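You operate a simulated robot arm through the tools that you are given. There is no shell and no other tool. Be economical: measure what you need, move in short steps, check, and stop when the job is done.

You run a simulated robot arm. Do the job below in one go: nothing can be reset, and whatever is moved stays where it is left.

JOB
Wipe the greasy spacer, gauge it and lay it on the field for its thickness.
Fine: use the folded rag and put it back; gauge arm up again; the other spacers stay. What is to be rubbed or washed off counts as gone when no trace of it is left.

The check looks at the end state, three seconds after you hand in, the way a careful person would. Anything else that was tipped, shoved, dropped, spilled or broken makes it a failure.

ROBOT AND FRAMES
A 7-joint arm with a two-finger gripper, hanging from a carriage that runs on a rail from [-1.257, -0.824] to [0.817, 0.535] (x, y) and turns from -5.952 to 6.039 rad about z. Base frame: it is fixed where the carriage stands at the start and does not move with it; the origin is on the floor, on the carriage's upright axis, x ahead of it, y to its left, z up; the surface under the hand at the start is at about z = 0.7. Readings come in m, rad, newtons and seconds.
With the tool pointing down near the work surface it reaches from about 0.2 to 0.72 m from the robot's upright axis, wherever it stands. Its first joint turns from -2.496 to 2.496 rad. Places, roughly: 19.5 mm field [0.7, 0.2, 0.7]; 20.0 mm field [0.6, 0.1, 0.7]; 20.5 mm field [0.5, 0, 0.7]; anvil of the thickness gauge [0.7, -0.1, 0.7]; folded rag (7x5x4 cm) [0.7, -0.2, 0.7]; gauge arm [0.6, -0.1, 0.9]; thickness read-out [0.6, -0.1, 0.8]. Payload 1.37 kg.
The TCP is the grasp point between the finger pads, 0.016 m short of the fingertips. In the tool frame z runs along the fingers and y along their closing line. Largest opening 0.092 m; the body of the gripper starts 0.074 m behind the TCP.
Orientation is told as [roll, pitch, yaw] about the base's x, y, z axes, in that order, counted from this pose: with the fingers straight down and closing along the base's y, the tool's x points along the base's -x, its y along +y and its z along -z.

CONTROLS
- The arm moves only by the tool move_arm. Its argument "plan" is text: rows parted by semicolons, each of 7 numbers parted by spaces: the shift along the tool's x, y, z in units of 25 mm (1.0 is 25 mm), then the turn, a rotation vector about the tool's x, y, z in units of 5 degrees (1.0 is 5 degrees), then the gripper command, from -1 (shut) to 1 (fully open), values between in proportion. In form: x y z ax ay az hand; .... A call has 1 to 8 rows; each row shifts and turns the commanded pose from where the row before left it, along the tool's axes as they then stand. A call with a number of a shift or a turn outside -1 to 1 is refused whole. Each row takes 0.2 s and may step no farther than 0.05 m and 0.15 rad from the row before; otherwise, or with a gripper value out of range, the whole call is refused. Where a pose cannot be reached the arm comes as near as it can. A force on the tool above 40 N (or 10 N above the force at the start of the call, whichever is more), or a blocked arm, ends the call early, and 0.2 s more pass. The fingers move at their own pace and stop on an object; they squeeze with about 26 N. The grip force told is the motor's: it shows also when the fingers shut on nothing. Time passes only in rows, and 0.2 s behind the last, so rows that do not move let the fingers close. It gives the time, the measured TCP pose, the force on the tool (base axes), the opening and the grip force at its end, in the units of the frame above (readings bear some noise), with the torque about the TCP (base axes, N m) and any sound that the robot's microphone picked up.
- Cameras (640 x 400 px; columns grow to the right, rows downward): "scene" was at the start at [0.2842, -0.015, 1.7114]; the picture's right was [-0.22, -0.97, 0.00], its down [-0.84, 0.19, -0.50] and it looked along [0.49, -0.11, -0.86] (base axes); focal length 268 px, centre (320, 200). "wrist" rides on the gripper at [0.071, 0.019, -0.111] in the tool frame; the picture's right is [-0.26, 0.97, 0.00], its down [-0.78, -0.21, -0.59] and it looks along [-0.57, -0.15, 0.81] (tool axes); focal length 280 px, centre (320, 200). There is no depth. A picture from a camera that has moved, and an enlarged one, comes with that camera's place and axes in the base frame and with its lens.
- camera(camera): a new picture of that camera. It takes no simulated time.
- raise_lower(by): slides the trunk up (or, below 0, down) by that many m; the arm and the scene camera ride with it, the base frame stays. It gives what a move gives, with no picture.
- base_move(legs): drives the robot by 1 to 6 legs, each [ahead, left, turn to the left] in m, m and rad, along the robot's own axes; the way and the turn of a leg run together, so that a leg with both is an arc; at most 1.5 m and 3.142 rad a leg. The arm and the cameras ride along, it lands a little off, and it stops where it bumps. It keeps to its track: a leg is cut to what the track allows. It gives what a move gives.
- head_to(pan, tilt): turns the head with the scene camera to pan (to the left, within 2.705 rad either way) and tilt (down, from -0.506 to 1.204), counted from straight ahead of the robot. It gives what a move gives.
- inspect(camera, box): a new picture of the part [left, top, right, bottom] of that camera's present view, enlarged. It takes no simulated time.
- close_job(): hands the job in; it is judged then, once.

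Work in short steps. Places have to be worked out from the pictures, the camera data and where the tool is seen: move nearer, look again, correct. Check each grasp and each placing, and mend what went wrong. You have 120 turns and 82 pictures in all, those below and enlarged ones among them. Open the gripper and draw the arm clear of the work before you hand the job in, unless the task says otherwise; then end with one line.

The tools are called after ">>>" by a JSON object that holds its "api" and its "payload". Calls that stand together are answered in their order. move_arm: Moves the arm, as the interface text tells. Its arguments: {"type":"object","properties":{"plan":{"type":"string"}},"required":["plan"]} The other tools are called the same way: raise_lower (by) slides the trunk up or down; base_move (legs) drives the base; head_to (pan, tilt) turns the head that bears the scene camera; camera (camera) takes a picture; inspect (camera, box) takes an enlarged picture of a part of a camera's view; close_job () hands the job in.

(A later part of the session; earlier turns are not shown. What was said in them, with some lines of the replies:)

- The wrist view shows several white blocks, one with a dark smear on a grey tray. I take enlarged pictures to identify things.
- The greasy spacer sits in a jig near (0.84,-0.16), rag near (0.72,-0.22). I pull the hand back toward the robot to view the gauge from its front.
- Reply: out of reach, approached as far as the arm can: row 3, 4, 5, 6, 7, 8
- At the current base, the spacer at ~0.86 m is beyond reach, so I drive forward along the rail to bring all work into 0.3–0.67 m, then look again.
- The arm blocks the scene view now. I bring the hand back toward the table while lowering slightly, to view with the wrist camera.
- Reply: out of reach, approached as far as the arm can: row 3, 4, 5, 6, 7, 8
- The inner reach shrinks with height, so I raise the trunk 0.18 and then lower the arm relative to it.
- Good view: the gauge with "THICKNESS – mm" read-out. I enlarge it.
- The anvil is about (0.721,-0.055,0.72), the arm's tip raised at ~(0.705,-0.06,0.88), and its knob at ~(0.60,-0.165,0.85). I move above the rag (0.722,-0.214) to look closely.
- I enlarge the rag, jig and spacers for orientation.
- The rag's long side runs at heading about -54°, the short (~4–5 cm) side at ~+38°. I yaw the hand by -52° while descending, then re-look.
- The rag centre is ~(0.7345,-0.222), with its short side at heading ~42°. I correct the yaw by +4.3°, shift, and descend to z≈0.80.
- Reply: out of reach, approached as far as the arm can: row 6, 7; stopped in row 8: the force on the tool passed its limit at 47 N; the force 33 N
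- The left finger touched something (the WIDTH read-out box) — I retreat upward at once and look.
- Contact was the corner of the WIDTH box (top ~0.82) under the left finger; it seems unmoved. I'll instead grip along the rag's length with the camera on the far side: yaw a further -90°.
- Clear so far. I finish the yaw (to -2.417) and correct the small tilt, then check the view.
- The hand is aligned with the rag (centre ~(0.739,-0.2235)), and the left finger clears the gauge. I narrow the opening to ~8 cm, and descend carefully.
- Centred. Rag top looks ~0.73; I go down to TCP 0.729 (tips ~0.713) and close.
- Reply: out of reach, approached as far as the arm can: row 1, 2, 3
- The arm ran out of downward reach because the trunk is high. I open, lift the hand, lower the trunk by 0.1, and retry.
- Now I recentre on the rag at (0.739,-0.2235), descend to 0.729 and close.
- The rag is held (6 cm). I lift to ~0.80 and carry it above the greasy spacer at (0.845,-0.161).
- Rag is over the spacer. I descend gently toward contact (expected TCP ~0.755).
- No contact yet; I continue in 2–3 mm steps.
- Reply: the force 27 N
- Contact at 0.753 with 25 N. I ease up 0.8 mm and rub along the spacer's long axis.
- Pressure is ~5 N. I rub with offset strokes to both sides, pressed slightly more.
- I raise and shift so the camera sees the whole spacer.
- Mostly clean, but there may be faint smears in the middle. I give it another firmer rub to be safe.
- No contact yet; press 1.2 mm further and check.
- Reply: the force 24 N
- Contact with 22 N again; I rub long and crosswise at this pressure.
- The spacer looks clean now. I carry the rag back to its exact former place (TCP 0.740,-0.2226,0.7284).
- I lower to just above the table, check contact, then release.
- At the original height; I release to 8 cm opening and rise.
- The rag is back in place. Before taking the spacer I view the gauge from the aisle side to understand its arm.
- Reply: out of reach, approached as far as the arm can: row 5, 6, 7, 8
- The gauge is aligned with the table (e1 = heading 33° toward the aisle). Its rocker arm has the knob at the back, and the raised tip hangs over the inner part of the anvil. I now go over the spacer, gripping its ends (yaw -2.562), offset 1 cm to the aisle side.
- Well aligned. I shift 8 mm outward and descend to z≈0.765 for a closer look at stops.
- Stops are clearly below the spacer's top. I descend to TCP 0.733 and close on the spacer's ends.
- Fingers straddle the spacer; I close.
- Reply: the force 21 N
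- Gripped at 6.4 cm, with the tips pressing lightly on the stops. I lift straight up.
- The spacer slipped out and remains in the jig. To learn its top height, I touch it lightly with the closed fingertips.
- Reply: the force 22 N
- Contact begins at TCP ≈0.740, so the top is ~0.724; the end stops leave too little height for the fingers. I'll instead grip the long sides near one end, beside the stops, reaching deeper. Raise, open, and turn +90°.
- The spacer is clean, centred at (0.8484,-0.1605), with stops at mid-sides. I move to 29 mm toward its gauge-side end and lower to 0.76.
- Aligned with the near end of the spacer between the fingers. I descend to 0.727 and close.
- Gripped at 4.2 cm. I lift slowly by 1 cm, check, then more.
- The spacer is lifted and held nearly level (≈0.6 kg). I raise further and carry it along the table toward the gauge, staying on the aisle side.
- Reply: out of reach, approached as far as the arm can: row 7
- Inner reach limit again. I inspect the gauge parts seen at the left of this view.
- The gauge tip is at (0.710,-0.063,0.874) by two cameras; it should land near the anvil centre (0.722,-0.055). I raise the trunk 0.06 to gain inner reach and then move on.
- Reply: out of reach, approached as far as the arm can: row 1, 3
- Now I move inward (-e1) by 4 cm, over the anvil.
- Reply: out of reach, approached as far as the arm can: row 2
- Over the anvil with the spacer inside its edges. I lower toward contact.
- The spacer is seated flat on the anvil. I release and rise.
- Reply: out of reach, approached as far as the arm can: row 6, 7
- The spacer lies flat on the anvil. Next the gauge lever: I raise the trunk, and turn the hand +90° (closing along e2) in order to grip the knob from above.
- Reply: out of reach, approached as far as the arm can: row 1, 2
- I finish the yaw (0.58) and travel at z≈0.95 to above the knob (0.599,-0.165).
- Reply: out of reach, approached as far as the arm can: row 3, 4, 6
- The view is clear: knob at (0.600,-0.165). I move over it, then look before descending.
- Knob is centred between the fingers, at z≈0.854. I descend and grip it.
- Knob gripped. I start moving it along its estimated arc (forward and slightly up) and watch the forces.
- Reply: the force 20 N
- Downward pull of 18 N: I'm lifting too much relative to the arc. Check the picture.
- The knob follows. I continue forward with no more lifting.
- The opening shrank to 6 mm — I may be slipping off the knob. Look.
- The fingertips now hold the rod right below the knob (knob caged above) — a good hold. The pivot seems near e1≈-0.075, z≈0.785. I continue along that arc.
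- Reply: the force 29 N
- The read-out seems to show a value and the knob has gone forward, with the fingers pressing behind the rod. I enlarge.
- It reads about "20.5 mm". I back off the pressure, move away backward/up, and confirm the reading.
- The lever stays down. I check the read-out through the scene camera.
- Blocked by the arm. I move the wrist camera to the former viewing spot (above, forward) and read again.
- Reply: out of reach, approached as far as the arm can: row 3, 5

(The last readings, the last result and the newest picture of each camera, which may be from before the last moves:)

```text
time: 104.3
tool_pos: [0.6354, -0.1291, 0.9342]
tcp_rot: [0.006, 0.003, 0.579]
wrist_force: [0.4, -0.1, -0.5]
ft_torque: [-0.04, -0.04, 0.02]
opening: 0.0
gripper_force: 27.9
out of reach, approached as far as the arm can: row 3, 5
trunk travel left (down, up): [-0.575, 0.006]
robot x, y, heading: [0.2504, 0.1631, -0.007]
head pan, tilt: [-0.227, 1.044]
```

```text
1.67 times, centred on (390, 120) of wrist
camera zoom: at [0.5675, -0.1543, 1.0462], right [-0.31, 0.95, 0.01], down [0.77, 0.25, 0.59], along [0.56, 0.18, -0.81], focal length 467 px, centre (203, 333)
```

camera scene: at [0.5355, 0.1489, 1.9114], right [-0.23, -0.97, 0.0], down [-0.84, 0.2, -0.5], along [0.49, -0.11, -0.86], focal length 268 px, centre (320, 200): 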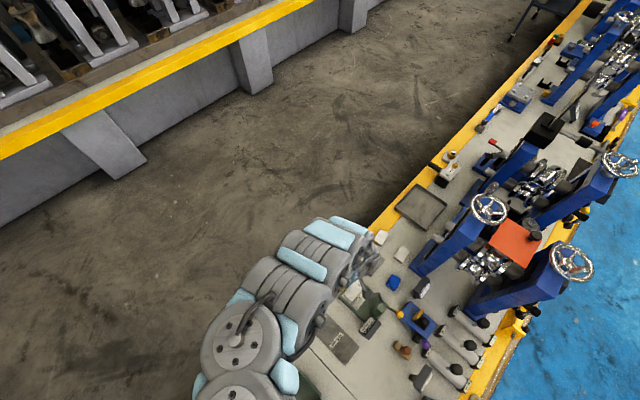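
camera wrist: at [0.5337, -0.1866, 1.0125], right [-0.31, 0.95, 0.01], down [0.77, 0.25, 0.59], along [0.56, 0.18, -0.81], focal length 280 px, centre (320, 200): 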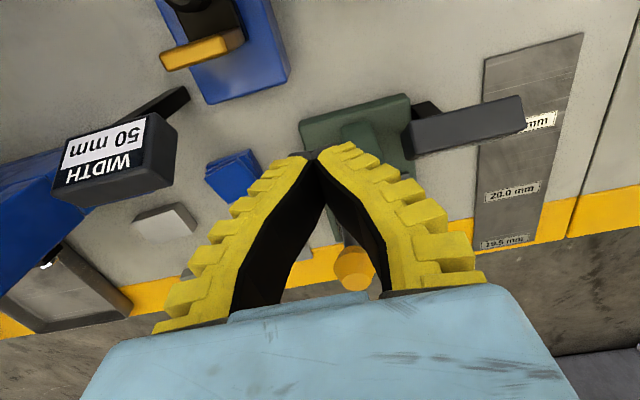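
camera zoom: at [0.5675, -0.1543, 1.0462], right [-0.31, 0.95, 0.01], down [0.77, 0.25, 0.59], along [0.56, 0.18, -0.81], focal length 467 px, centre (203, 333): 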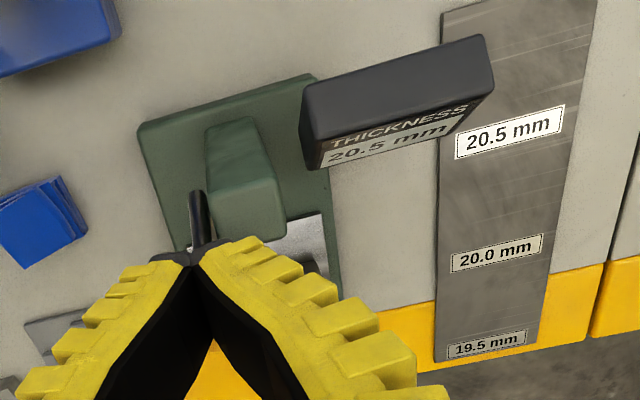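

Confirmed: 20.5 mm. Now raise the gauge arm: I pass above the knob (now near (0.687,-0.111,0.87)) to its front side.

>>> {"api": "move_arm", "payload": {"plan": "-0.7 -0.06 0 0 0 0 -1;-0.7 -0.06 0 0 0 0 -1;-0.7 -0.06 0 0 0 0 -1;-0.7 -0.06 0 0 0 0 -1;-0.5 -0.06 0 0 0 0 -1;0 0 0 0 0 0 -1"}}

>>> {"api": "camera", "payload": {"camera": "wrist"}}

```text
time: 105.7
tool_pos: [0.7091, -0.0926, 0.9334]
tcp_rot: [0.004, 0.005, 0.579]
wrist_force: [0.1, 0.4, 0.3]
ft_torque: [0.01, 0.0, -0.01]
opening: 0.0
gripper_force: 28.5
trunk travel left (down, up): [-0.575, 0.006]
robot x, y, heading: [0.248, 0.1624, -0.006]
head pan, tilt: [-0.227, 1.044]
```

```text
22 pictures are left
camera wrist: at [0.6403, -0.1155, 1.0456], right [-0.31, 0.95, 0.0], down [0.77, 0.25, 0.59], along [0.56, 0.18, -0.81], focal length 280 px, centre (320, 200)
```

wrist: 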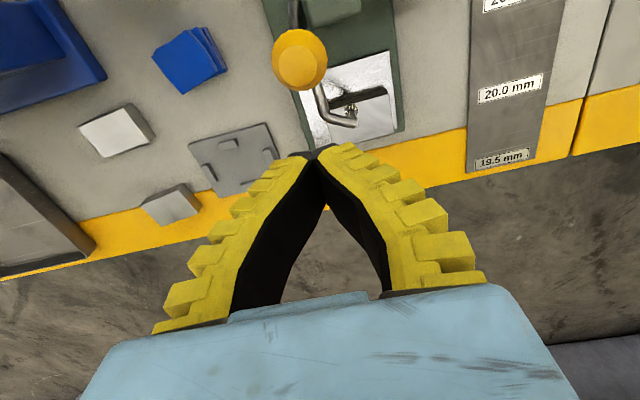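

Perfect view: the tip rests on the spacer; knob at (0.670,-0.117,0.88), fingers 4.6 cm in front of it. I lower beside it and push it back.

>>> {"api": "move_arm", "payload": {"plan": "0 0 0.8 0 0 0 -1;0 0 0.7 0 0 0 -1;0 0 0.7 0 0 0 -1;0.4 0 0 0 0 0 -1;0.4 0 0 0 0 0 -1;0.4 0 0 0 0 0 -1;0.4 0 0 0 0 0 -1;0 0 0 0 0 0 -1"}}

>>> {"api": "camera", "payload": {"camera": "wrist"}}

```text
time: 107.5
tool_pos: [0.6731, -0.1136, 0.8797]
tcp_rot: [0.004, 0.003, 0.577]
wrist_force: [0.9, -0.1, -0.3]
ft_torque: [-0.01, 0.01, 0.02]
opening: 0.0
gripper_force: 27.7
trunk travel left (down, up): [-0.575, 0.006]
robot x, y, heading: [0.2542, 0.167, 0.008]
head pan, tilt: [-0.227, 1.044]
```

```text
21 pictures are left
camera wrist: at [0.6061, -0.1374, 0.9914], right [-0.31, 0.95, 0.0], down [0.77, 0.25, 0.59], along [0.56, 0.18, -0.81], focal length 280 px, centre (320, 200)
```

wrist: 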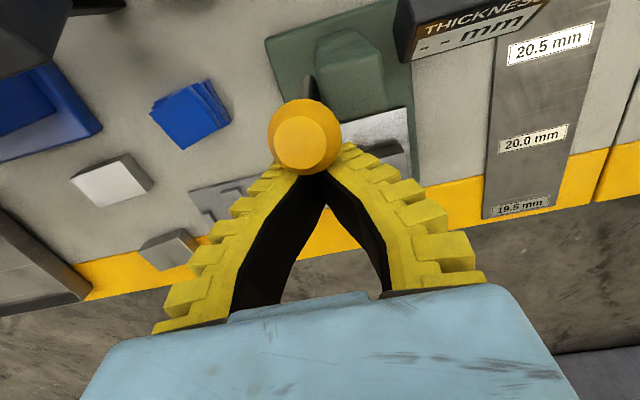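

The gauge shows "--", the knob moves back. I continue pushing back while following its arc down.

>>> {"api": "move_arm", "payload": {"plan": "0.4 -0.1 0 0 0 0 -1;0.4 -0.1 0 0 0 0 -1;0.4 0 0.1 0 0 0 -1;0.4 0 0.15 0 0 0 -1;0.4 0 0.2 0 0 0 -1;0.3 0 0.15 0 0 0 -1;0 0 0 0 0 0 -1"}}

>>> {"api": "camera", "payload": {"camera": "wrist"}}

```text
time: 109.1
tool_pos: [0.6298, -0.1476, 0.8644]
tcp_rot: [0.006, 0.002, 0.578]
wrist_force: [0.6, 0.6, -1.0]
ft_torque: [0.01, -0.01, -0.02]
opening: 0.0001
gripper_force: 28.0
trunk travel left (down, up): [-0.575, 0.006]
robot x, y, heading: [0.2544, 0.1676, 0.0]
head pan, tilt: [-0.227, 1.044]
```

```text
20 pictures are left
camera wrist: at [0.5618, -0.1723, 0.9769], right [-0.31, 0.95, 0.0], down [0.77, 0.25, 0.59], along [0.56, 0.18, -0.81], focal length 280 px, centre (320, 200)
```

wrist: 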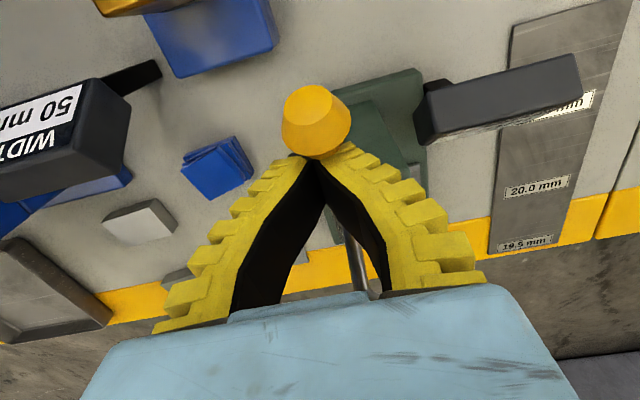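

The knob is nearly back at its original place. I push a few mm more to feel the stop.

>>> {"api": "move_arm", "payload": {"plan": "0.2 0 0.05 0 0 0 -1;0.2 0 0.05 0 0 0 -1;0 0 0 0 0 0 -1"}}

```text
time: 109.9
tool_pos: [0.6259, -0.1512, 0.8616]
tcp_rot: [0.007, -0.002, 0.58]
wrist_force: [13.4, 9.8, 3.8]
ft_torque: [0.03, 0.02, -0.14]
opening: 0.0001
gripper_force: 27.7
trunk travel left (down, up): [-0.575, 0.006]
robot x, y, heading: [0.2535, 0.1653, -0.002]
head pan, tilt: [-0.227, 1.044]
```

The stop is reached (17 N). I withdraw forward a little and up, then look.

>>> {"api": "move_arm", "payload": {"plan": "-0.3 0 0 0 0 0 -1;-0.2 0 -0.8 0 0 0 -1;0 0 -1 0 0 0 -1;0 0 -1 0 0 0 -1;0 0 0 0 0 0 -1"}}

>>> {"api": "camera", "payload": {"camera": "wrist"}}

```text
time: 111.1
tool_pos: [0.6325, -0.1498, 0.9339]
tcp_rot: [0.006, 0.004, 0.578]
wrist_force: [-0.1, 0.7, 0.2]
ft_torque: [0.02, -0.02, -0.01]
opening: 0.0
gripper_force: 27.8
trunk travel left (down, up): [-0.575, 0.006]
robot x, y, heading: [0.253, 0.1684, -0.006]
head pan, tilt: [-0.227, 1.044]
```

```text
19 pictures are left
camera wrist: at [0.5641, -0.173, 1.0468], right [-0.31, 0.95, 0.0], down [0.77, 0.25, 0.59], along [0.56, 0.18, -0.81], focal length 280 px, centre (320, 200)
```

wrist: 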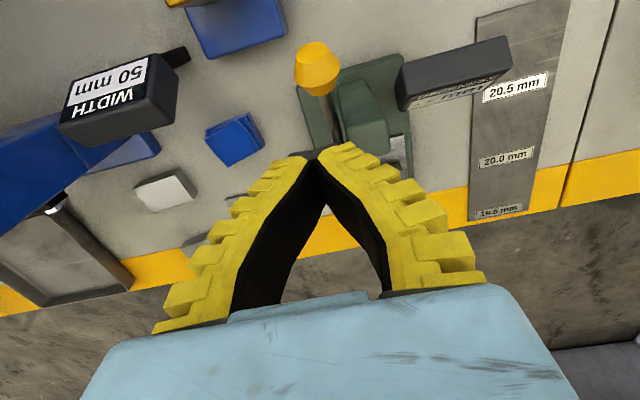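

The gauge arm is up again. 20.5 field centre I judge at ~(0.540,0.048). Now I turn back to yaw -0.99 (closing along e1) and go to the spacer, staying above the gauge arm.

>>> {"api": "move_arm", "payload": {"plan": "0 0 0 0 0 1 -1;0 0 0 0 0 1 -1;0 0 0 0 0 1 -1;0 0 0 0 0 1 -1;0 0 0 0 0 1 -1;0 0 0 0 0 1 -1;0 0 0 0 0 1 -1;0 0 0 0 0 1 -1"}}

>>> {"api": "move_arm", "payload": {"plan": "0 0 0 0 0 1 -1;0 0 0 0 0 1 -1;0 0 0 0 0 1 -1;0 0 0 0 0 1 -1;0 0 0 0 0 1 -1;0 0 0 0 0 1 -1;0 0 0 0 0 1 -1;0 0 0 0 0 1 -1"}}

>>> {"api": "move_arm", "payload": {"plan": "0 0 0 0 0 1 -1;0 0 0 0 0 0.97 -1;0.5 0.97 0 0 0 0 -1;0.5 0.97 0 0 0 0 -1;0.5 0.97 0 0 0 0 -1;0.5 0.97 0 0 0 0 -1;0.5 0.97 0 0 0 0 -1;0.5 0.97 0 0 0 0 0.5"}}

>>> {"api": "camera", "payload": {"camera": "wrist"}}

```text
time: 112.9
tool_pos: [0.6326, -0.148, 0.9324]
tcp_rot: [0.002, 0.006, -0.123]
wrist_force: [-0.3, -0.4, 0.1]
ft_torque: [-0.02, -0.01, -0.03]
opening: 0.0
gripper_force: 27.4
trunk travel left (down, up): [-0.575, 0.006]
robot x, y, heading: [0.253, 0.1684, -0.002]
head pan, tilt: [-0.227, 1.044]
```

```text
time: 114.7
tool_pos: [0.6327, -0.148, 0.932]
tcp_rot: [-0.001, 0.004, -0.821]
wrist_force: [0.0, -0.2, 0.5]
ft_torque: [0.01, 0.0, 0.03]
opening: 0.0002
gripper_force: 28.0
trunk travel left (down, up): [-0.575, 0.006]
robot x, y, heading: [0.2502, 0.164, -0.001]
head pan, tilt: [-0.227, 1.044]
```

```text
time: 116.5
tool_pos: [0.7165, -0.0092, 0.9276]
tcp_rot: [-0.004, 0.005, -0.992]
wrist_force: [-0.6, -0.3, 0.4]
ft_torque: [0.05, -0.01, 0.01]
opening: 0.071
gripper_force: 1.6
out of reach, approached as far as the arm can: row 5
trunk travel left (down, up): [-0.575, 0.006]
robot x, y, heading: [0.2537, 0.1619, -0.004]
head pan, tilt: [-0.227, 1.044]
```

```text
18 pictures are left
camera wrist: at [0.6957, 0.0599, 1.0395], right [0.95, 0.31, -0.01], down [0.25, -0.77, 0.59], along [0.18, -0.56, -0.81], focal length 280 px, centre (320, 200)
```

wrist: 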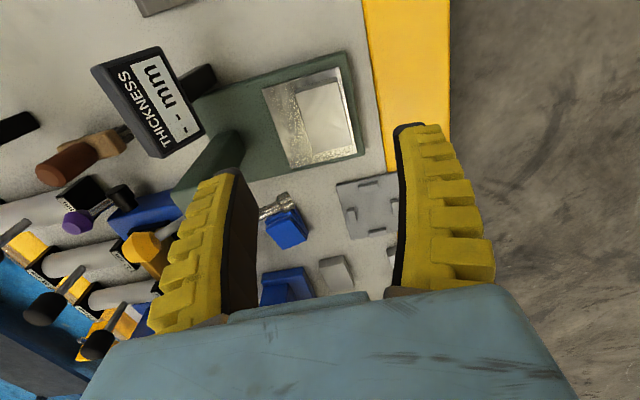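

>>> {"api": "inspect", "payload": {"camera": "wrist", "box": [240, 40, 380, 240]}}

```text
2.00 times, centred on (310, 140) of wrist
camera zoom: at [0.6957, 0.0599, 1.0395], right [0.95, 0.31, -0.01], down [0.25, -0.77, 0.59], along [0.18, -0.56, -0.81], focal length 561 px, centre (340, 320)
```

zoom: 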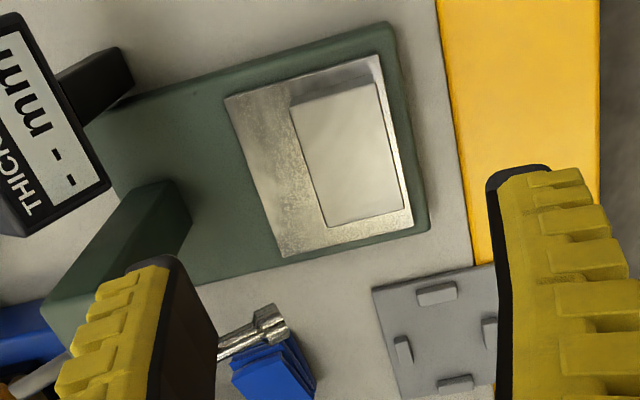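

The spacer centre is ~(0.733,-0.041) on the anvil. I adjust slightly and lower the trunk by 0.13.

>>> {"api": "move_arm", "payload": {"plan": "-0.22 -0.08 0 0 0 0 0.45;0 0 0 0 0 0 0.45"}}

>>> {"api": "raise_lower", "payload": {"by": -0.14}}

>>> {"api": "camera", "payload": {"camera": "wrist"}}

```text
time: 117.1
tool_pos: [0.7174, -0.0121, 0.9292]
tcp_rot: [-0.002, 0.005, -0.99]
wrist_force: [0.2, 0.4, -0.6]
ft_torque: [-0.03, 0.0, 0.03]
opening: 0.0688
gripper_force: 1.7
trunk travel left (down, up): [-0.575, 0.006]
robot x, y, heading: [0.25, 0.165, -0.002]
head pan, tilt: [-0.227, 1.044]
```

```text
time: 118.7
tool_pos: [0.7186, -0.0128, 0.7893]
tcp_rot: [-0.004, 0.007, -0.992]
wrist_force: [0.8, -0.5, 0.0]
ft_torque: [0.02, 0.02, -0.01]
opening: 0.0687
gripper_force: 1.5
trunk travel left (down, up): [-0.435, 0.146]
robot x, y, heading: [0.2506, 0.1641, -0.007]
head pan, tilt: [-0.227, 1.044]
```

```text
16 pictures are left
camera wrist: at [0.6958, 0.056, 0.9012], right [0.95, 0.31, 0.0], down [0.25, -0.77, 0.59], along [0.18, -0.56, -0.81], focal length 280 px, centre (320, 200)
```

wrist: 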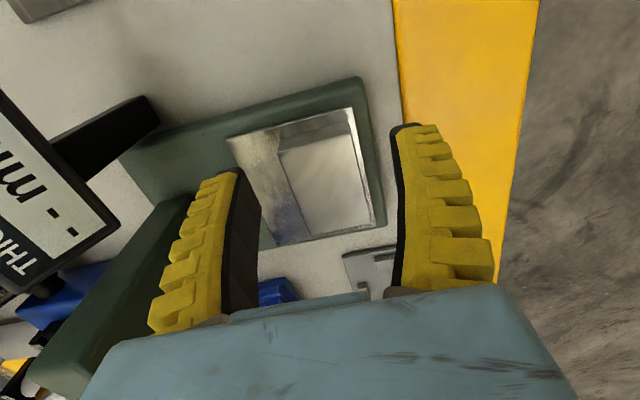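

Aligned. I descend to 0.7455 and grip.

>>> {"api": "move_arm", "payload": {"plan": "-0.12 0 0.6 0 0 0 0.45;0 0 0.6 0 0 0 0.45;0 0 0.55 0 0 0 0.45;0 0 0 0 0 0 0;0 0 0 0 0 0 -1;0 0 0 0 0 0 -1;0 0 0 0 0 0 -1"}}

>>> {"api": "move_arm", "payload": {"plan": "0 0 -0.2 0 0 0 -1;0 0 -0.3 0 0 0 -1;0 0 -0.3 0 0 0 -1;0 0 -0.3 0 0 0 -1;0 0 -0.3 0 0 0 -1;0 0 0 0 0 0 -1"}}

>>> {"api": "camera", "payload": {"camera": "wrist"}}

```text
time: 119.8
tool_pos: [0.716, -0.0178, 0.7453]
tcp_rot: [-0.008, 0.007, -0.994]
wrist_force: [-13.0, 2.7, 46.1]
ft_torque: [-0.76, 0.52, -0.13]
opening: 0.0409
gripper_force: 25.7
trunk travel left (down, up): [-0.435, 0.146]
robot x, y, heading: [0.2455, 0.1631, -0.001]
head pan, tilt: [-0.227, 1.044]
stopped in row 5: the force on the tool passed its limit at 44 N (the readings are from after the stop); the commanded pose is now the measured one
```

```text
time: 121.2
tool_pos: [0.7163, -0.0159, 0.7793]
tcp_rot: [-0.006, 0.006, -0.993]
wrist_force: [0.4, 0.0, -5.5]
ft_torque: [0.1, 0.08, 0.0]
opening: 0.0411
gripper_force: 26.6
trunk travel left (down, up): [-0.435, 0.146]
robot x, y, heading: [0.2487, 0.165, -0.011]
head pan, tilt: [-0.227, 1.044]
```

```text
15 pictures are left
camera wrist: at [0.6954, 0.053, 0.8908], right [0.95, 0.31, -0.01], down [0.25, -0.77, 0.58], along [0.17, -0.56, -0.81], focal length 280 px, centre (320, 200)
```

wrist: 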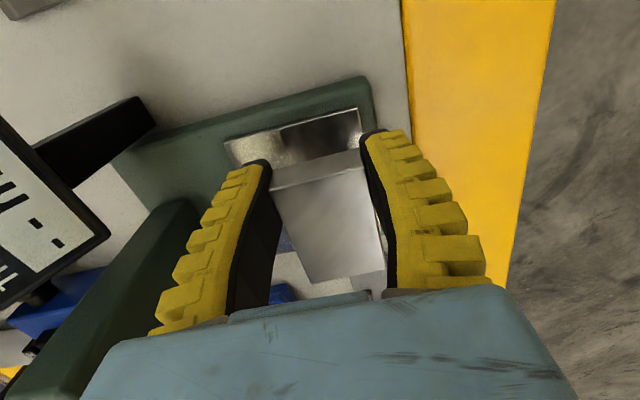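

The spacer is held well. I carry it along +e2 past the read-out first.

>>> {"api": "move_arm", "payload": {"plan": "0.9 0 -0.2 0 0 0 -1;0.9 0 -0.2 0 0 0 -1;0.9 0 0 0 0 0 -1;0.9 0 0 0 0 0 -1;0.9 0 0 0 0 0 -1;0.9 0 0 0 0 0 -1;0.9 0 0 0 0 0 -1;0.89 0 0 0 0 0 -1"}}

```text
time: 123.0
tool_pos: [0.6895, 0.0852, 0.7444]
tcp_rot: [-0.005, 0.008, -0.995]
wrist_force: [0.1, -1.3, -4.8]
ft_torque: [0.14, 0.08, -0.03]
opening: 0.0408
gripper_force: 26.4
out of reach, approached as far as the arm can: row 1, 2, 3, 4, 5, 6, 7, 8
trunk travel left (down, up): [-0.435, 0.146]
robot x, y, heading: [0.248, 0.1644, -0.002]
head pan, tilt: [-0.227, 1.044]
```

The arm sank due to its reach limit (no contact). I raise the trunk 0.10 and continue.

>>> {"api": "raise_lower", "payload": {"by": 0.1}}

>>> {"api": "camera", "payload": {"camera": "wrist"}}

```text
time: 124.4
tool_pos: [0.6887, 0.0836, 0.8446]
tcp_rot: [-0.007, 0.009, -0.992]
wrist_force: [-0.3, -0.2, -5.5]
ft_torque: [0.09, 0.07, 0.02]
opening: 0.0411
gripper_force: 25.3
trunk travel left (down, up): [-0.535, 0.046]
robot x, y, heading: [0.2547, 0.1642, 0.001]
head pan, tilt: [-0.227, 1.044]
```

```text
14 pictures are left
camera wrist: at [0.6676, 0.1538, 0.9559], right [0.95, 0.31, -0.01], down [0.25, -0.77, 0.58], along [0.17, -0.56, -0.81], focal length 280 px, centre (320, 200)
```

wrist: 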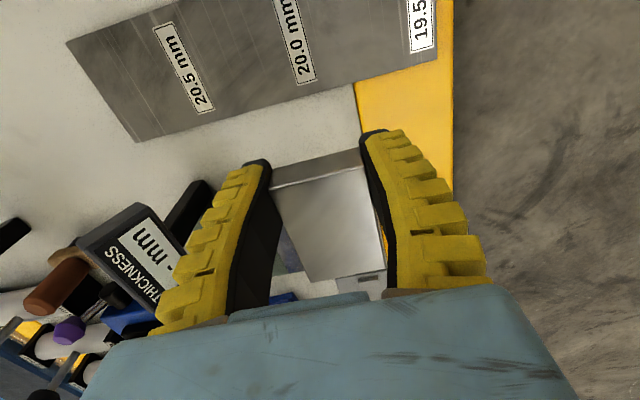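

The 20.5 field lies between its label (0.576,0.072) and the strip's inner end (0.509,0.026). I move there in two legs.

>>> {"api": "move_arm", "payload": {"plan": "0.81 0 0 0 0 0 -1;0.81 0 0 0 0 0 -1;0.81 0 0 0 0 0 -1;0.81 0 0 0 0 0 -1;0 -0.7 0 0 0 0 -1;0 -0.7 0 0 0 0 -1;0 -0.7 0 0 0 0 -1;0 -0.7 0 0 0 0 -1"}}

```text
time: 126.2
tool_pos: [0.6972, 0.148, 0.8446]
tcp_rot: [-0.007, 0.008, -0.993]
wrist_force: [0.1, 0.2, -4.3]
ft_torque: [0.09, 0.04, -0.03]
opening: 0.0411
gripper_force: 26.0
out of reach, approached as far as the arm can: row 1, 2, 3, 4, 5, 6, 7, 8
trunk travel left (down, up): [-0.535, 0.046]
robot x, y, heading: [0.2521, 0.1701, -0.005]
head pan, tilt: [-0.227, 1.044]
```

The arm is at its inner limit. The rail runs along e1, so I drive the carriage back 0.187 m along it to bring the spacer over the field.

>>> {"api": "base_move", "payload": {"legs": [[-0.1565, -0.1022, 0]]}}

>>> {"api": "camera", "payload": {"camera": "wrist"}}

```text
time: 127.7
tool_pos: [0.544, 0.0463, 0.8437]
tcp_rot: [-0.005, 0.007, -0.992]
wrist_force: [-0.2, 0.4, -5.5]
ft_torque: [0.15, 0.04, -0.02]
opening: 0.0413
gripper_force: 25.7
trunk travel left (down, up): [-0.535, 0.046]
robot x, y, heading: [0.0951, 0.063, -0.003]
head pan, tilt: [-0.227, 1.044]
```

```text
13 pictures are left
camera wrist: at [0.5227, 0.1152, 0.9558], right [0.95, 0.31, -0.01], down [0.25, -0.77, 0.58], along [0.17, -0.56, -0.81], focal length 280 px, centre (320, 200)
```

wrist: 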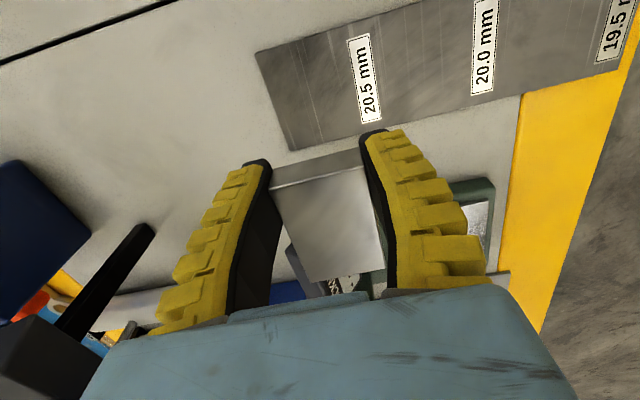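

I shift 33 mm toward +e2, then lower with the trunk.

>>> {"api": "move_arm", "payload": {"plan": "0.44 -0.04 0 0 0 0 -1;0.44 -0.04 0 0 0 0 -1;0.43 -0.03 0 0 0 0 -1;0 0 0 0 0 0 -1"}}

>>> {"api": "raise_lower", "payload": {"by": -0.08}}

>>> {"api": "camera", "payload": {"camera": "wrist"}}

```text
time: 128.7
tool_pos: [0.5469, 0.055, 0.8453]
tcp_rot: [-0.007, 0.009, -0.992]
wrist_force: [0.1, -0.5, -4.3]
ft_torque: [0.12, 0.05, 0.0]
opening: 0.041
gripper_force: 26.2
out of reach, approached as far as the arm can: row 1, 2, 3
trunk travel left (down, up): [-0.535, 0.046]
robot x, y, heading: [0.0929, 0.0657, -0.004]
head pan, tilt: [-0.227, 1.044]
```

```text
time: 129.9
tool_pos: [0.5462, 0.0547, 0.7647]
tcp_rot: [-0.007, 0.009, -0.993]
wrist_force: [-0.6, 0.4, -5.2]
ft_torque: [0.09, 0.08, 0.03]
opening: 0.0412
gripper_force: 26.3
trunk travel left (down, up): [-0.455, 0.126]
robot x, y, heading: [0.099, 0.0655, -0.007]
head pan, tilt: [-0.227, 1.044]
```

```text
12 pictures are left
camera wrist: at [0.5265, 0.1242, 0.8773], right [0.95, 0.31, -0.01], down [0.25, -0.77, 0.58], along [0.17, -0.56, -0.81], focal length 280 px, centre (320, 200)
```

wrist: 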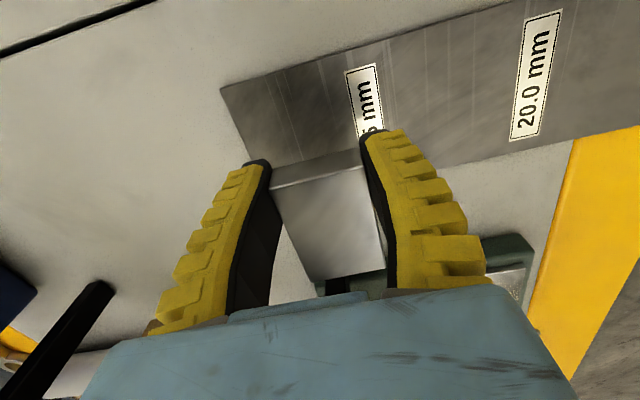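

Still at the inner limit; I drive another 8 cm back along the rail, then extend the arm to the target.

>>> {"api": "base_move", "payload": {"legs": [[-0.067, -0.0437, 0]]}}

>>> {"api": "move_arm", "payload": {"plan": "0.3 0.5 0 0 0 0 -1;0 0 0 0 0 0 -1"}}

```text
time: 130.9
tool_pos: [0.4805, 0.0116, 0.765]
tcp_rot: [-0.008, 0.009, -0.995]
wrist_force: [0.6, -0.3, -4.9]
ft_torque: [0.09, 0.07, 0.0]
opening: 0.041
gripper_force: 25.9
trunk travel left (down, up): [-0.455, 0.126]
robot x, y, heading: [0.031, 0.0188, -0.002]
head pan, tilt: [-0.227, 1.044]
```

```text
time: 131.5
tool_pos: [0.4872, 0.0232, 0.7649]
tcp_rot: [-0.005, 0.009, -0.995]
wrist_force: [0.4, -0.3, -4.0]
ft_torque: [0.12, 0.06, -0.03]
opening: 0.0411
gripper_force: 25.7
trunk travel left (down, up): [-0.455, 0.126]
robot x, y, heading: [0.0308, 0.0149, -0.006]
head pan, tilt: [-0.227, 1.044]
```

>>> {"api": "move_arm", "payload": {"plan": "0.2 0.7 0 0 0 0 -1;0.3 0.8 0 -0.07 -0.1 0 -1;0.34 0.79 0 0 0 0 -1;0 0 0 0 0 0 -1"}}

>>> {"api": "camera", "payload": {"camera": "wrist"}}

```text
time: 132.5
tool_pos: [0.5261, 0.0729, 0.7664]
tcp_rot: [0.001, 0.001, -0.995]
wrist_force: [-0.1, 0.1, -4.6]
ft_torque: [0.08, 0.09, -0.03]
opening: 0.0412
gripper_force: 26.2
trunk travel left (down, up): [-0.455, 0.126]
robot x, y, heading: [0.0282, 0.0191, -0.002]
head pan, tilt: [-0.227, 1.044]
```

```text
11 pictures are left
camera wrist: at [0.5031, 0.1419, 0.8765], right [0.95, 0.31, 0.0], down [0.25, -0.77, 0.59], along [0.18, -0.56, -0.81], focal length 280 px, centre (320, 200)
```

wrist: 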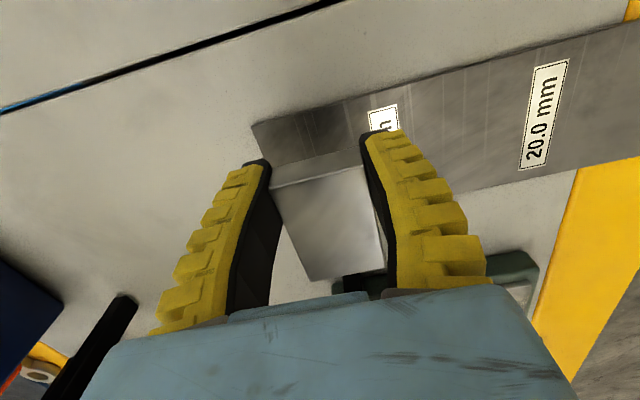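

The spacer is centred over the 20.5 field. I lower it toward the strip.

>>> {"api": "move_arm", "payload": {"plan": "0 0 0.5 0 0 0 -1;0 0 0.5 0 0 0 -1;0 0 0.4 0 0 0 -1;0 0 0 0 0 0 -1"}}

>>> {"api": "move_arm", "payload": {"plan": "0 0 0.1 0 0 0 -1;0 0 0 0 0 0 -1"}}

>>> {"api": "move_arm", "payload": {"plan": "0 0 0.1 0 0 0 -1;0 0 0 0 0 0 -1"}}

```text
time: 133.5
tool_pos: [0.5262, 0.0725, 0.7303]
tcp_rot: [0.0, -0.002, -0.994]
wrist_force: [-0.2, 0.0, -4.4]
ft_torque: [0.13, 0.08, -0.01]
opening: 0.0412
gripper_force: 25.5
trunk travel left (down, up): [-0.455, 0.126]
robot x, y, heading: [0.0308, 0.0201, -0.006]
head pan, tilt: [-0.227, 1.044]
```

```text
time: 134.1
tool_pos: [0.5238, 0.0721, 0.7283]
tcp_rot: [0.0, -0.002, -0.995]
wrist_force: [-0.5, -0.5, -4.6]
ft_torque: [0.07, 0.09, 0.03]
opening: 0.041
gripper_force: 26.5
trunk travel left (down, up): [-0.455, 0.126]
robot x, y, heading: [0.0303, 0.0199, -0.004]
head pan, tilt: [-0.227, 1.044]
```

```text
time: 134.7
tool_pos: [0.5239, 0.0734, 0.7234]
tcp_rot: [-0.001, -0.002, -0.992]
wrist_force: [0.5, -0.2, -4.9]
ft_torque: [0.12, 0.07, -0.01]
opening: 0.041
gripper_force: 26.0
trunk travel left (down, up): [-0.455, 0.126]
robot x, y, heading: [0.0299, 0.0169, -0.002]
head pan, tilt: [-0.227, 1.044]
```

>>> {"api": "move_arm", "payload": {"plan": "0 0 0.08 0 0 0 -1;0 0 0 0 0 0 -1"}}

>>> {"api": "move_arm", "payload": {"plan": "0 0 0.08 0 0 0 -1;0 0 0 0 0 0 -1"}}

```text
time: 135.3
tool_pos: [0.5237, 0.0723, 0.7241]
tcp_rot: [-0.001, 0.001, -0.995]
wrist_force: [0.4, 0.1, -5.2]
ft_torque: [0.08, 0.08, 0.01]
opening: 0.041
gripper_force: 25.8
trunk travel left (down, up): [-0.455, 0.126]
robot x, y, heading: [0.0324, 0.02, -0.001]
head pan, tilt: [-0.227, 1.044]
```

```text
time: 135.9
tool_pos: [0.524, 0.0727, 0.7209]
tcp_rot: [0.0, 0.002, -0.994]
wrist_force: [0.3, 0.1, -4.9]
ft_torque: [0.1, 0.11, 0.02]
opening: 0.0412
gripper_force: 26.0
trunk travel left (down, up): [-0.455, 0.126]
robot x, y, heading: [0.0305, 0.0191, -0.004]
head pan, tilt: [-0.227, 1.044]
```

>>> {"api": "move_arm", "payload": {"plan": "0 0 0.08 0 0 0 -1;0 0 0 0 0 0 -1"}}

>>> {"api": "move_arm", "payload": {"plan": "0 0 0.08 0 0 0 -1;0 0 0 0 0 0 -1"}}

```text
time: 136.5
tool_pos: [0.5241, 0.0728, 0.7196]
tcp_rot: [-0.001, 0.001, -0.994]
wrist_force: [-8.5, -0.5, 23.1]
ft_torque: [0.09, 0.26, 0.18]
opening: 0.0413
gripper_force: 26.1
trunk travel left (down, up): [-0.455, 0.126]
robot x, y, heading: [0.0299, 0.0249, -0.007]
head pan, tilt: [-0.227, 1.044]
```

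```text
time: 136.9
tool_pos: [0.5236, 0.0731, 0.7187]
tcp_rot: [0.0, 0.001, -0.994]
wrist_force: [-11.4, -1.2, 37.0]
ft_torque: [0.04, 0.27, -0.08]
opening: 0.0415
gripper_force: 26.5
trunk travel left (down, up): [-0.455, 0.126]
robot x, y, heading: [0.0301, 0.0199, -0.005]
head pan, tilt: [-0.227, 1.044]
stopped in row 1: the force on the tool passed its limit at 46 N (the readings are from after the stop); the commanded pose is now the measured one
```

The spacer is seated. I ease up slightly, release and rise.

>>> {"api": "move_arm", "payload": {"plan": "0 0 -0.03 0 0 0 -1;0 0 -0.04 0 0 0 0;0 0 0 0 0 0 0.4;0 0 0 0 0 0 0.4;0 0 -0.5 0 0 0 0.4;0 0 -0.8 0 0 0 0.4;0 0 -0.8 0 0 0 0.4;0 0 0 0 0 0 0.4"}}

>>> {"api": "raise_lower", "payload": {"by": 0.12}}

>>> {"api": "camera", "payload": {"camera": "wrist"}}

```text
time: 138.7
tool_pos: [0.5256, 0.076, 0.7716]
tcp_rot: [0.002, 0.0, -0.992]
wrist_force: [-0.9, -0.3, -0.3]
ft_torque: [-0.04, 0.04, -0.02]
opening: 0.0668
gripper_force: 1.5
trunk travel left (down, up): [-0.455, 0.126]
robot x, y, heading: [0.0314, 0.018, -0.01]
head pan, tilt: [-0.227, 1.044]
```

```text
time: 140.2
tool_pos: [0.5252, 0.0747, 0.8916]
tcp_rot: [-0.001, 0.0, -0.992]
wrist_force: [0.5, 0.0, 0.5]
ft_torque: [-0.02, 0.0, -0.03]
opening: 0.067
gripper_force: 2.3
trunk travel left (down, up): [-0.575, 0.006]
robot x, y, heading: [0.0328, 0.0193, -0.008]
head pan, tilt: [-0.227, 1.044]
```

```text
10 pictures are left
camera wrist: at [0.5036, 0.144, 1.0036], right [0.95, 0.31, 0.0], down [0.25, -0.77, 0.59], along [0.18, -0.56, -0.81], focal length 280 px, centre (320, 200)
```

wrist: 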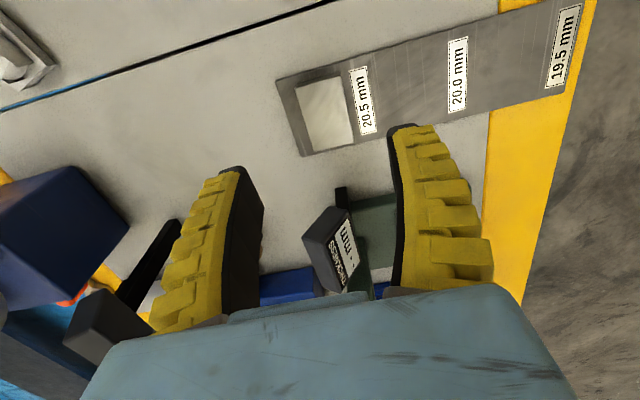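

The spacer lies in the 20.5 field. I drive the robot back along the rail so the arm is clear, then check the whole scene.

>>> {"api": "inspect", "payload": {"camera": "wrist", "box": [250, 40, 410, 170]}}

>>> {"api": "base_move", "payload": {"legs": [[-0.33, -0.216, 0]]}}

>>> {"api": "camera", "payload": {"camera": "scene"}}

```text
3.08 times, centred on (330, 105) of wrist
camera zoom: at [0.5036, 0.144, 1.0036], right [0.95, 0.31, 0.0], down [0.25, -0.77, 0.59], along [0.18, -0.56, -0.81], focal length 863 px, centre (289, 492)
```

zoom: 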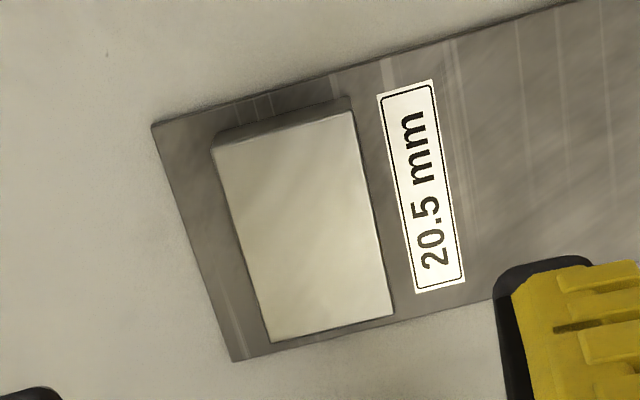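

```text
time: 142.6
tool_pos: [0.1958, -0.1432, 0.8921]
tcp_rot: [0.0, 0.0, -0.998]
wrist_force: [0.0, 0.3, 0.5]
ft_torque: [0.01, 0.0, 0.0]
opening: 0.0667
gripper_force: 2.2
trunk travel left (down, up): [-0.575, 0.006]
robot x, y, heading: [-0.3001, -0.197, -0.011]
head pan, tilt: [-0.227, 1.044]
```

```text
8 pictures are left
camera scene: at [-0.0151, -0.2137, 1.9115], right [-0.23, -0.97, 0.0], down [-0.84, 0.2, -0.5], along [0.49, -0.12, -0.86], focal length 268 px, centre (320, 200)
```

scene: 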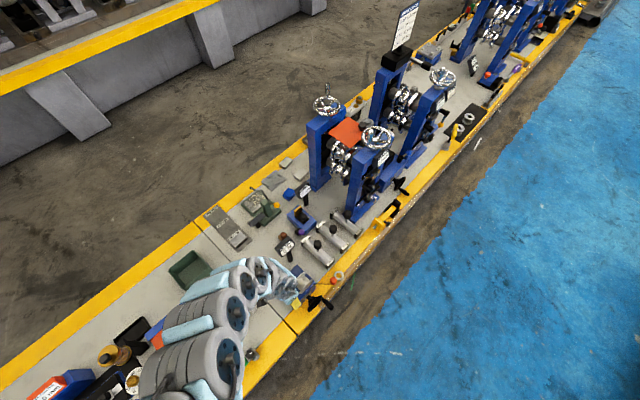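

>>> {"api": "inspect", "payload": {"camera": "scene", "box": [190, 130, 350, 260]}}

>>> {"api": "inspect", "payload": {"camera": "scene", "box": [220, 230, 360, 340]}}

```text
3.08 times, centred on (270, 195) of scene
camera zoom: at [-0.0151, -0.2137, 1.9115], right [-0.23, -0.97, 0.0], down [-0.84, 0.2, -0.5], along [0.49, -0.12, -0.86], focal length 825 px, centre (474, 215)
```

zoom: 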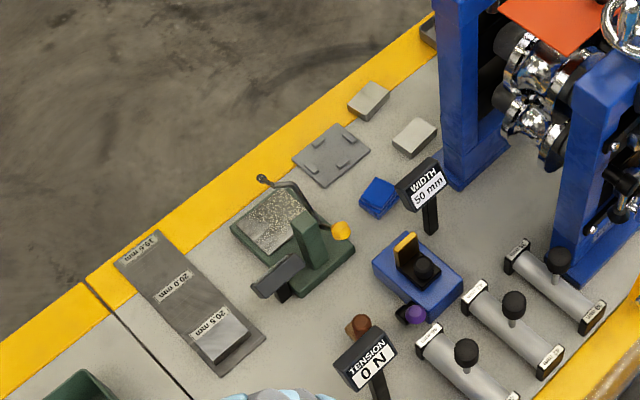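

```text
3.64 times, centred on (290, 285) of scene
camera zoom: at [-0.0151, -0.2137, 1.9115], right [-0.23, -0.97, 0.0], down [-0.84, 0.2, -0.5], along [0.49, -0.12, -0.86], focal length 975 px, centre (429, -109)
```

zoom: 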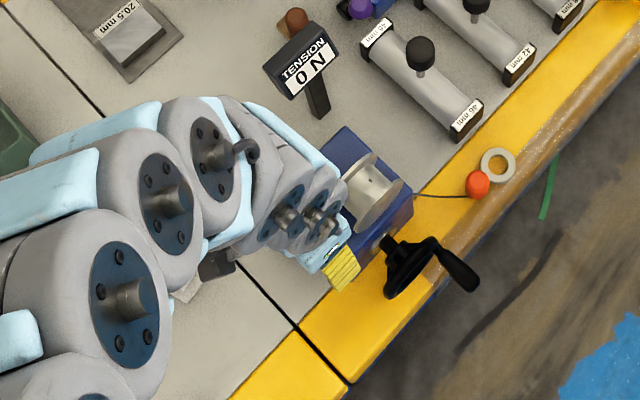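

Everything is in order: rag, gauge arm up, other spacers, and WIDTH stand in place, spacer in the 20.5 field. The hand hovers near a winch, so I move a bit forward on the proven path to stand clear and then hand in.

>>> {"api": "base_move", "payload": {"legs": [[0.08, 0.0524, 0]]}}

>>> {"api": "camera", "payload": {"camera": "scene"}}

```text
time: 143.8
tool_pos: [0.2737, -0.0925, 0.8913]
tcp_rot: [-0.001, 0.0, -0.998]
wrist_force: [0.2, -0.6, -0.5]
ft_torque: [0.0, 0.0, 0.0]
opening: 0.0669
gripper_force: 2.0
trunk travel left (down, up): [-0.575, 0.006]
robot x, y, heading: [-0.2204, -0.1389, -0.005]
head pan, tilt: [-0.227, 1.044]
```

```text
5 pictures are left
camera scene: at [0.0635, -0.162, 1.9114], right [-0.23, -0.97, 0.0], down [-0.84, 0.2, -0.5], along [0.49, -0.12, -0.86], focal length 268 px, centre (320, 200)
```

scene: 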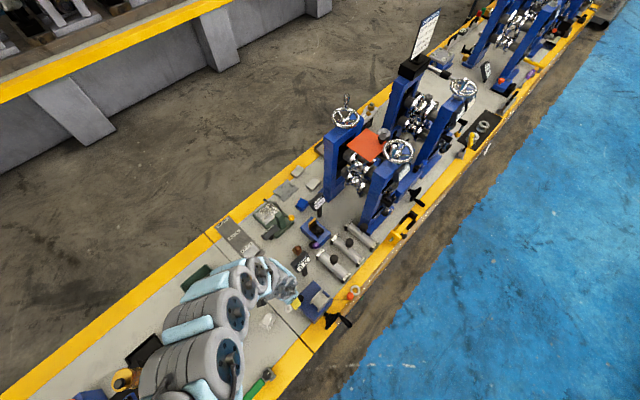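

The arm is clear of everything, the gripper is open; handing in.

>>> {"api": "close_job", "payload": {}}

```text
The job is handed in.
```

I wiped the spacer clean, gauged it at 20.5 mm and laid it in the 20.5 mm field. The rag is back in its place, the gauge arm is up again and the other spacers stayed put. Early on, a finger bumped the WIDTH read-out box with up to 47 N; it shows no sign of having moved.
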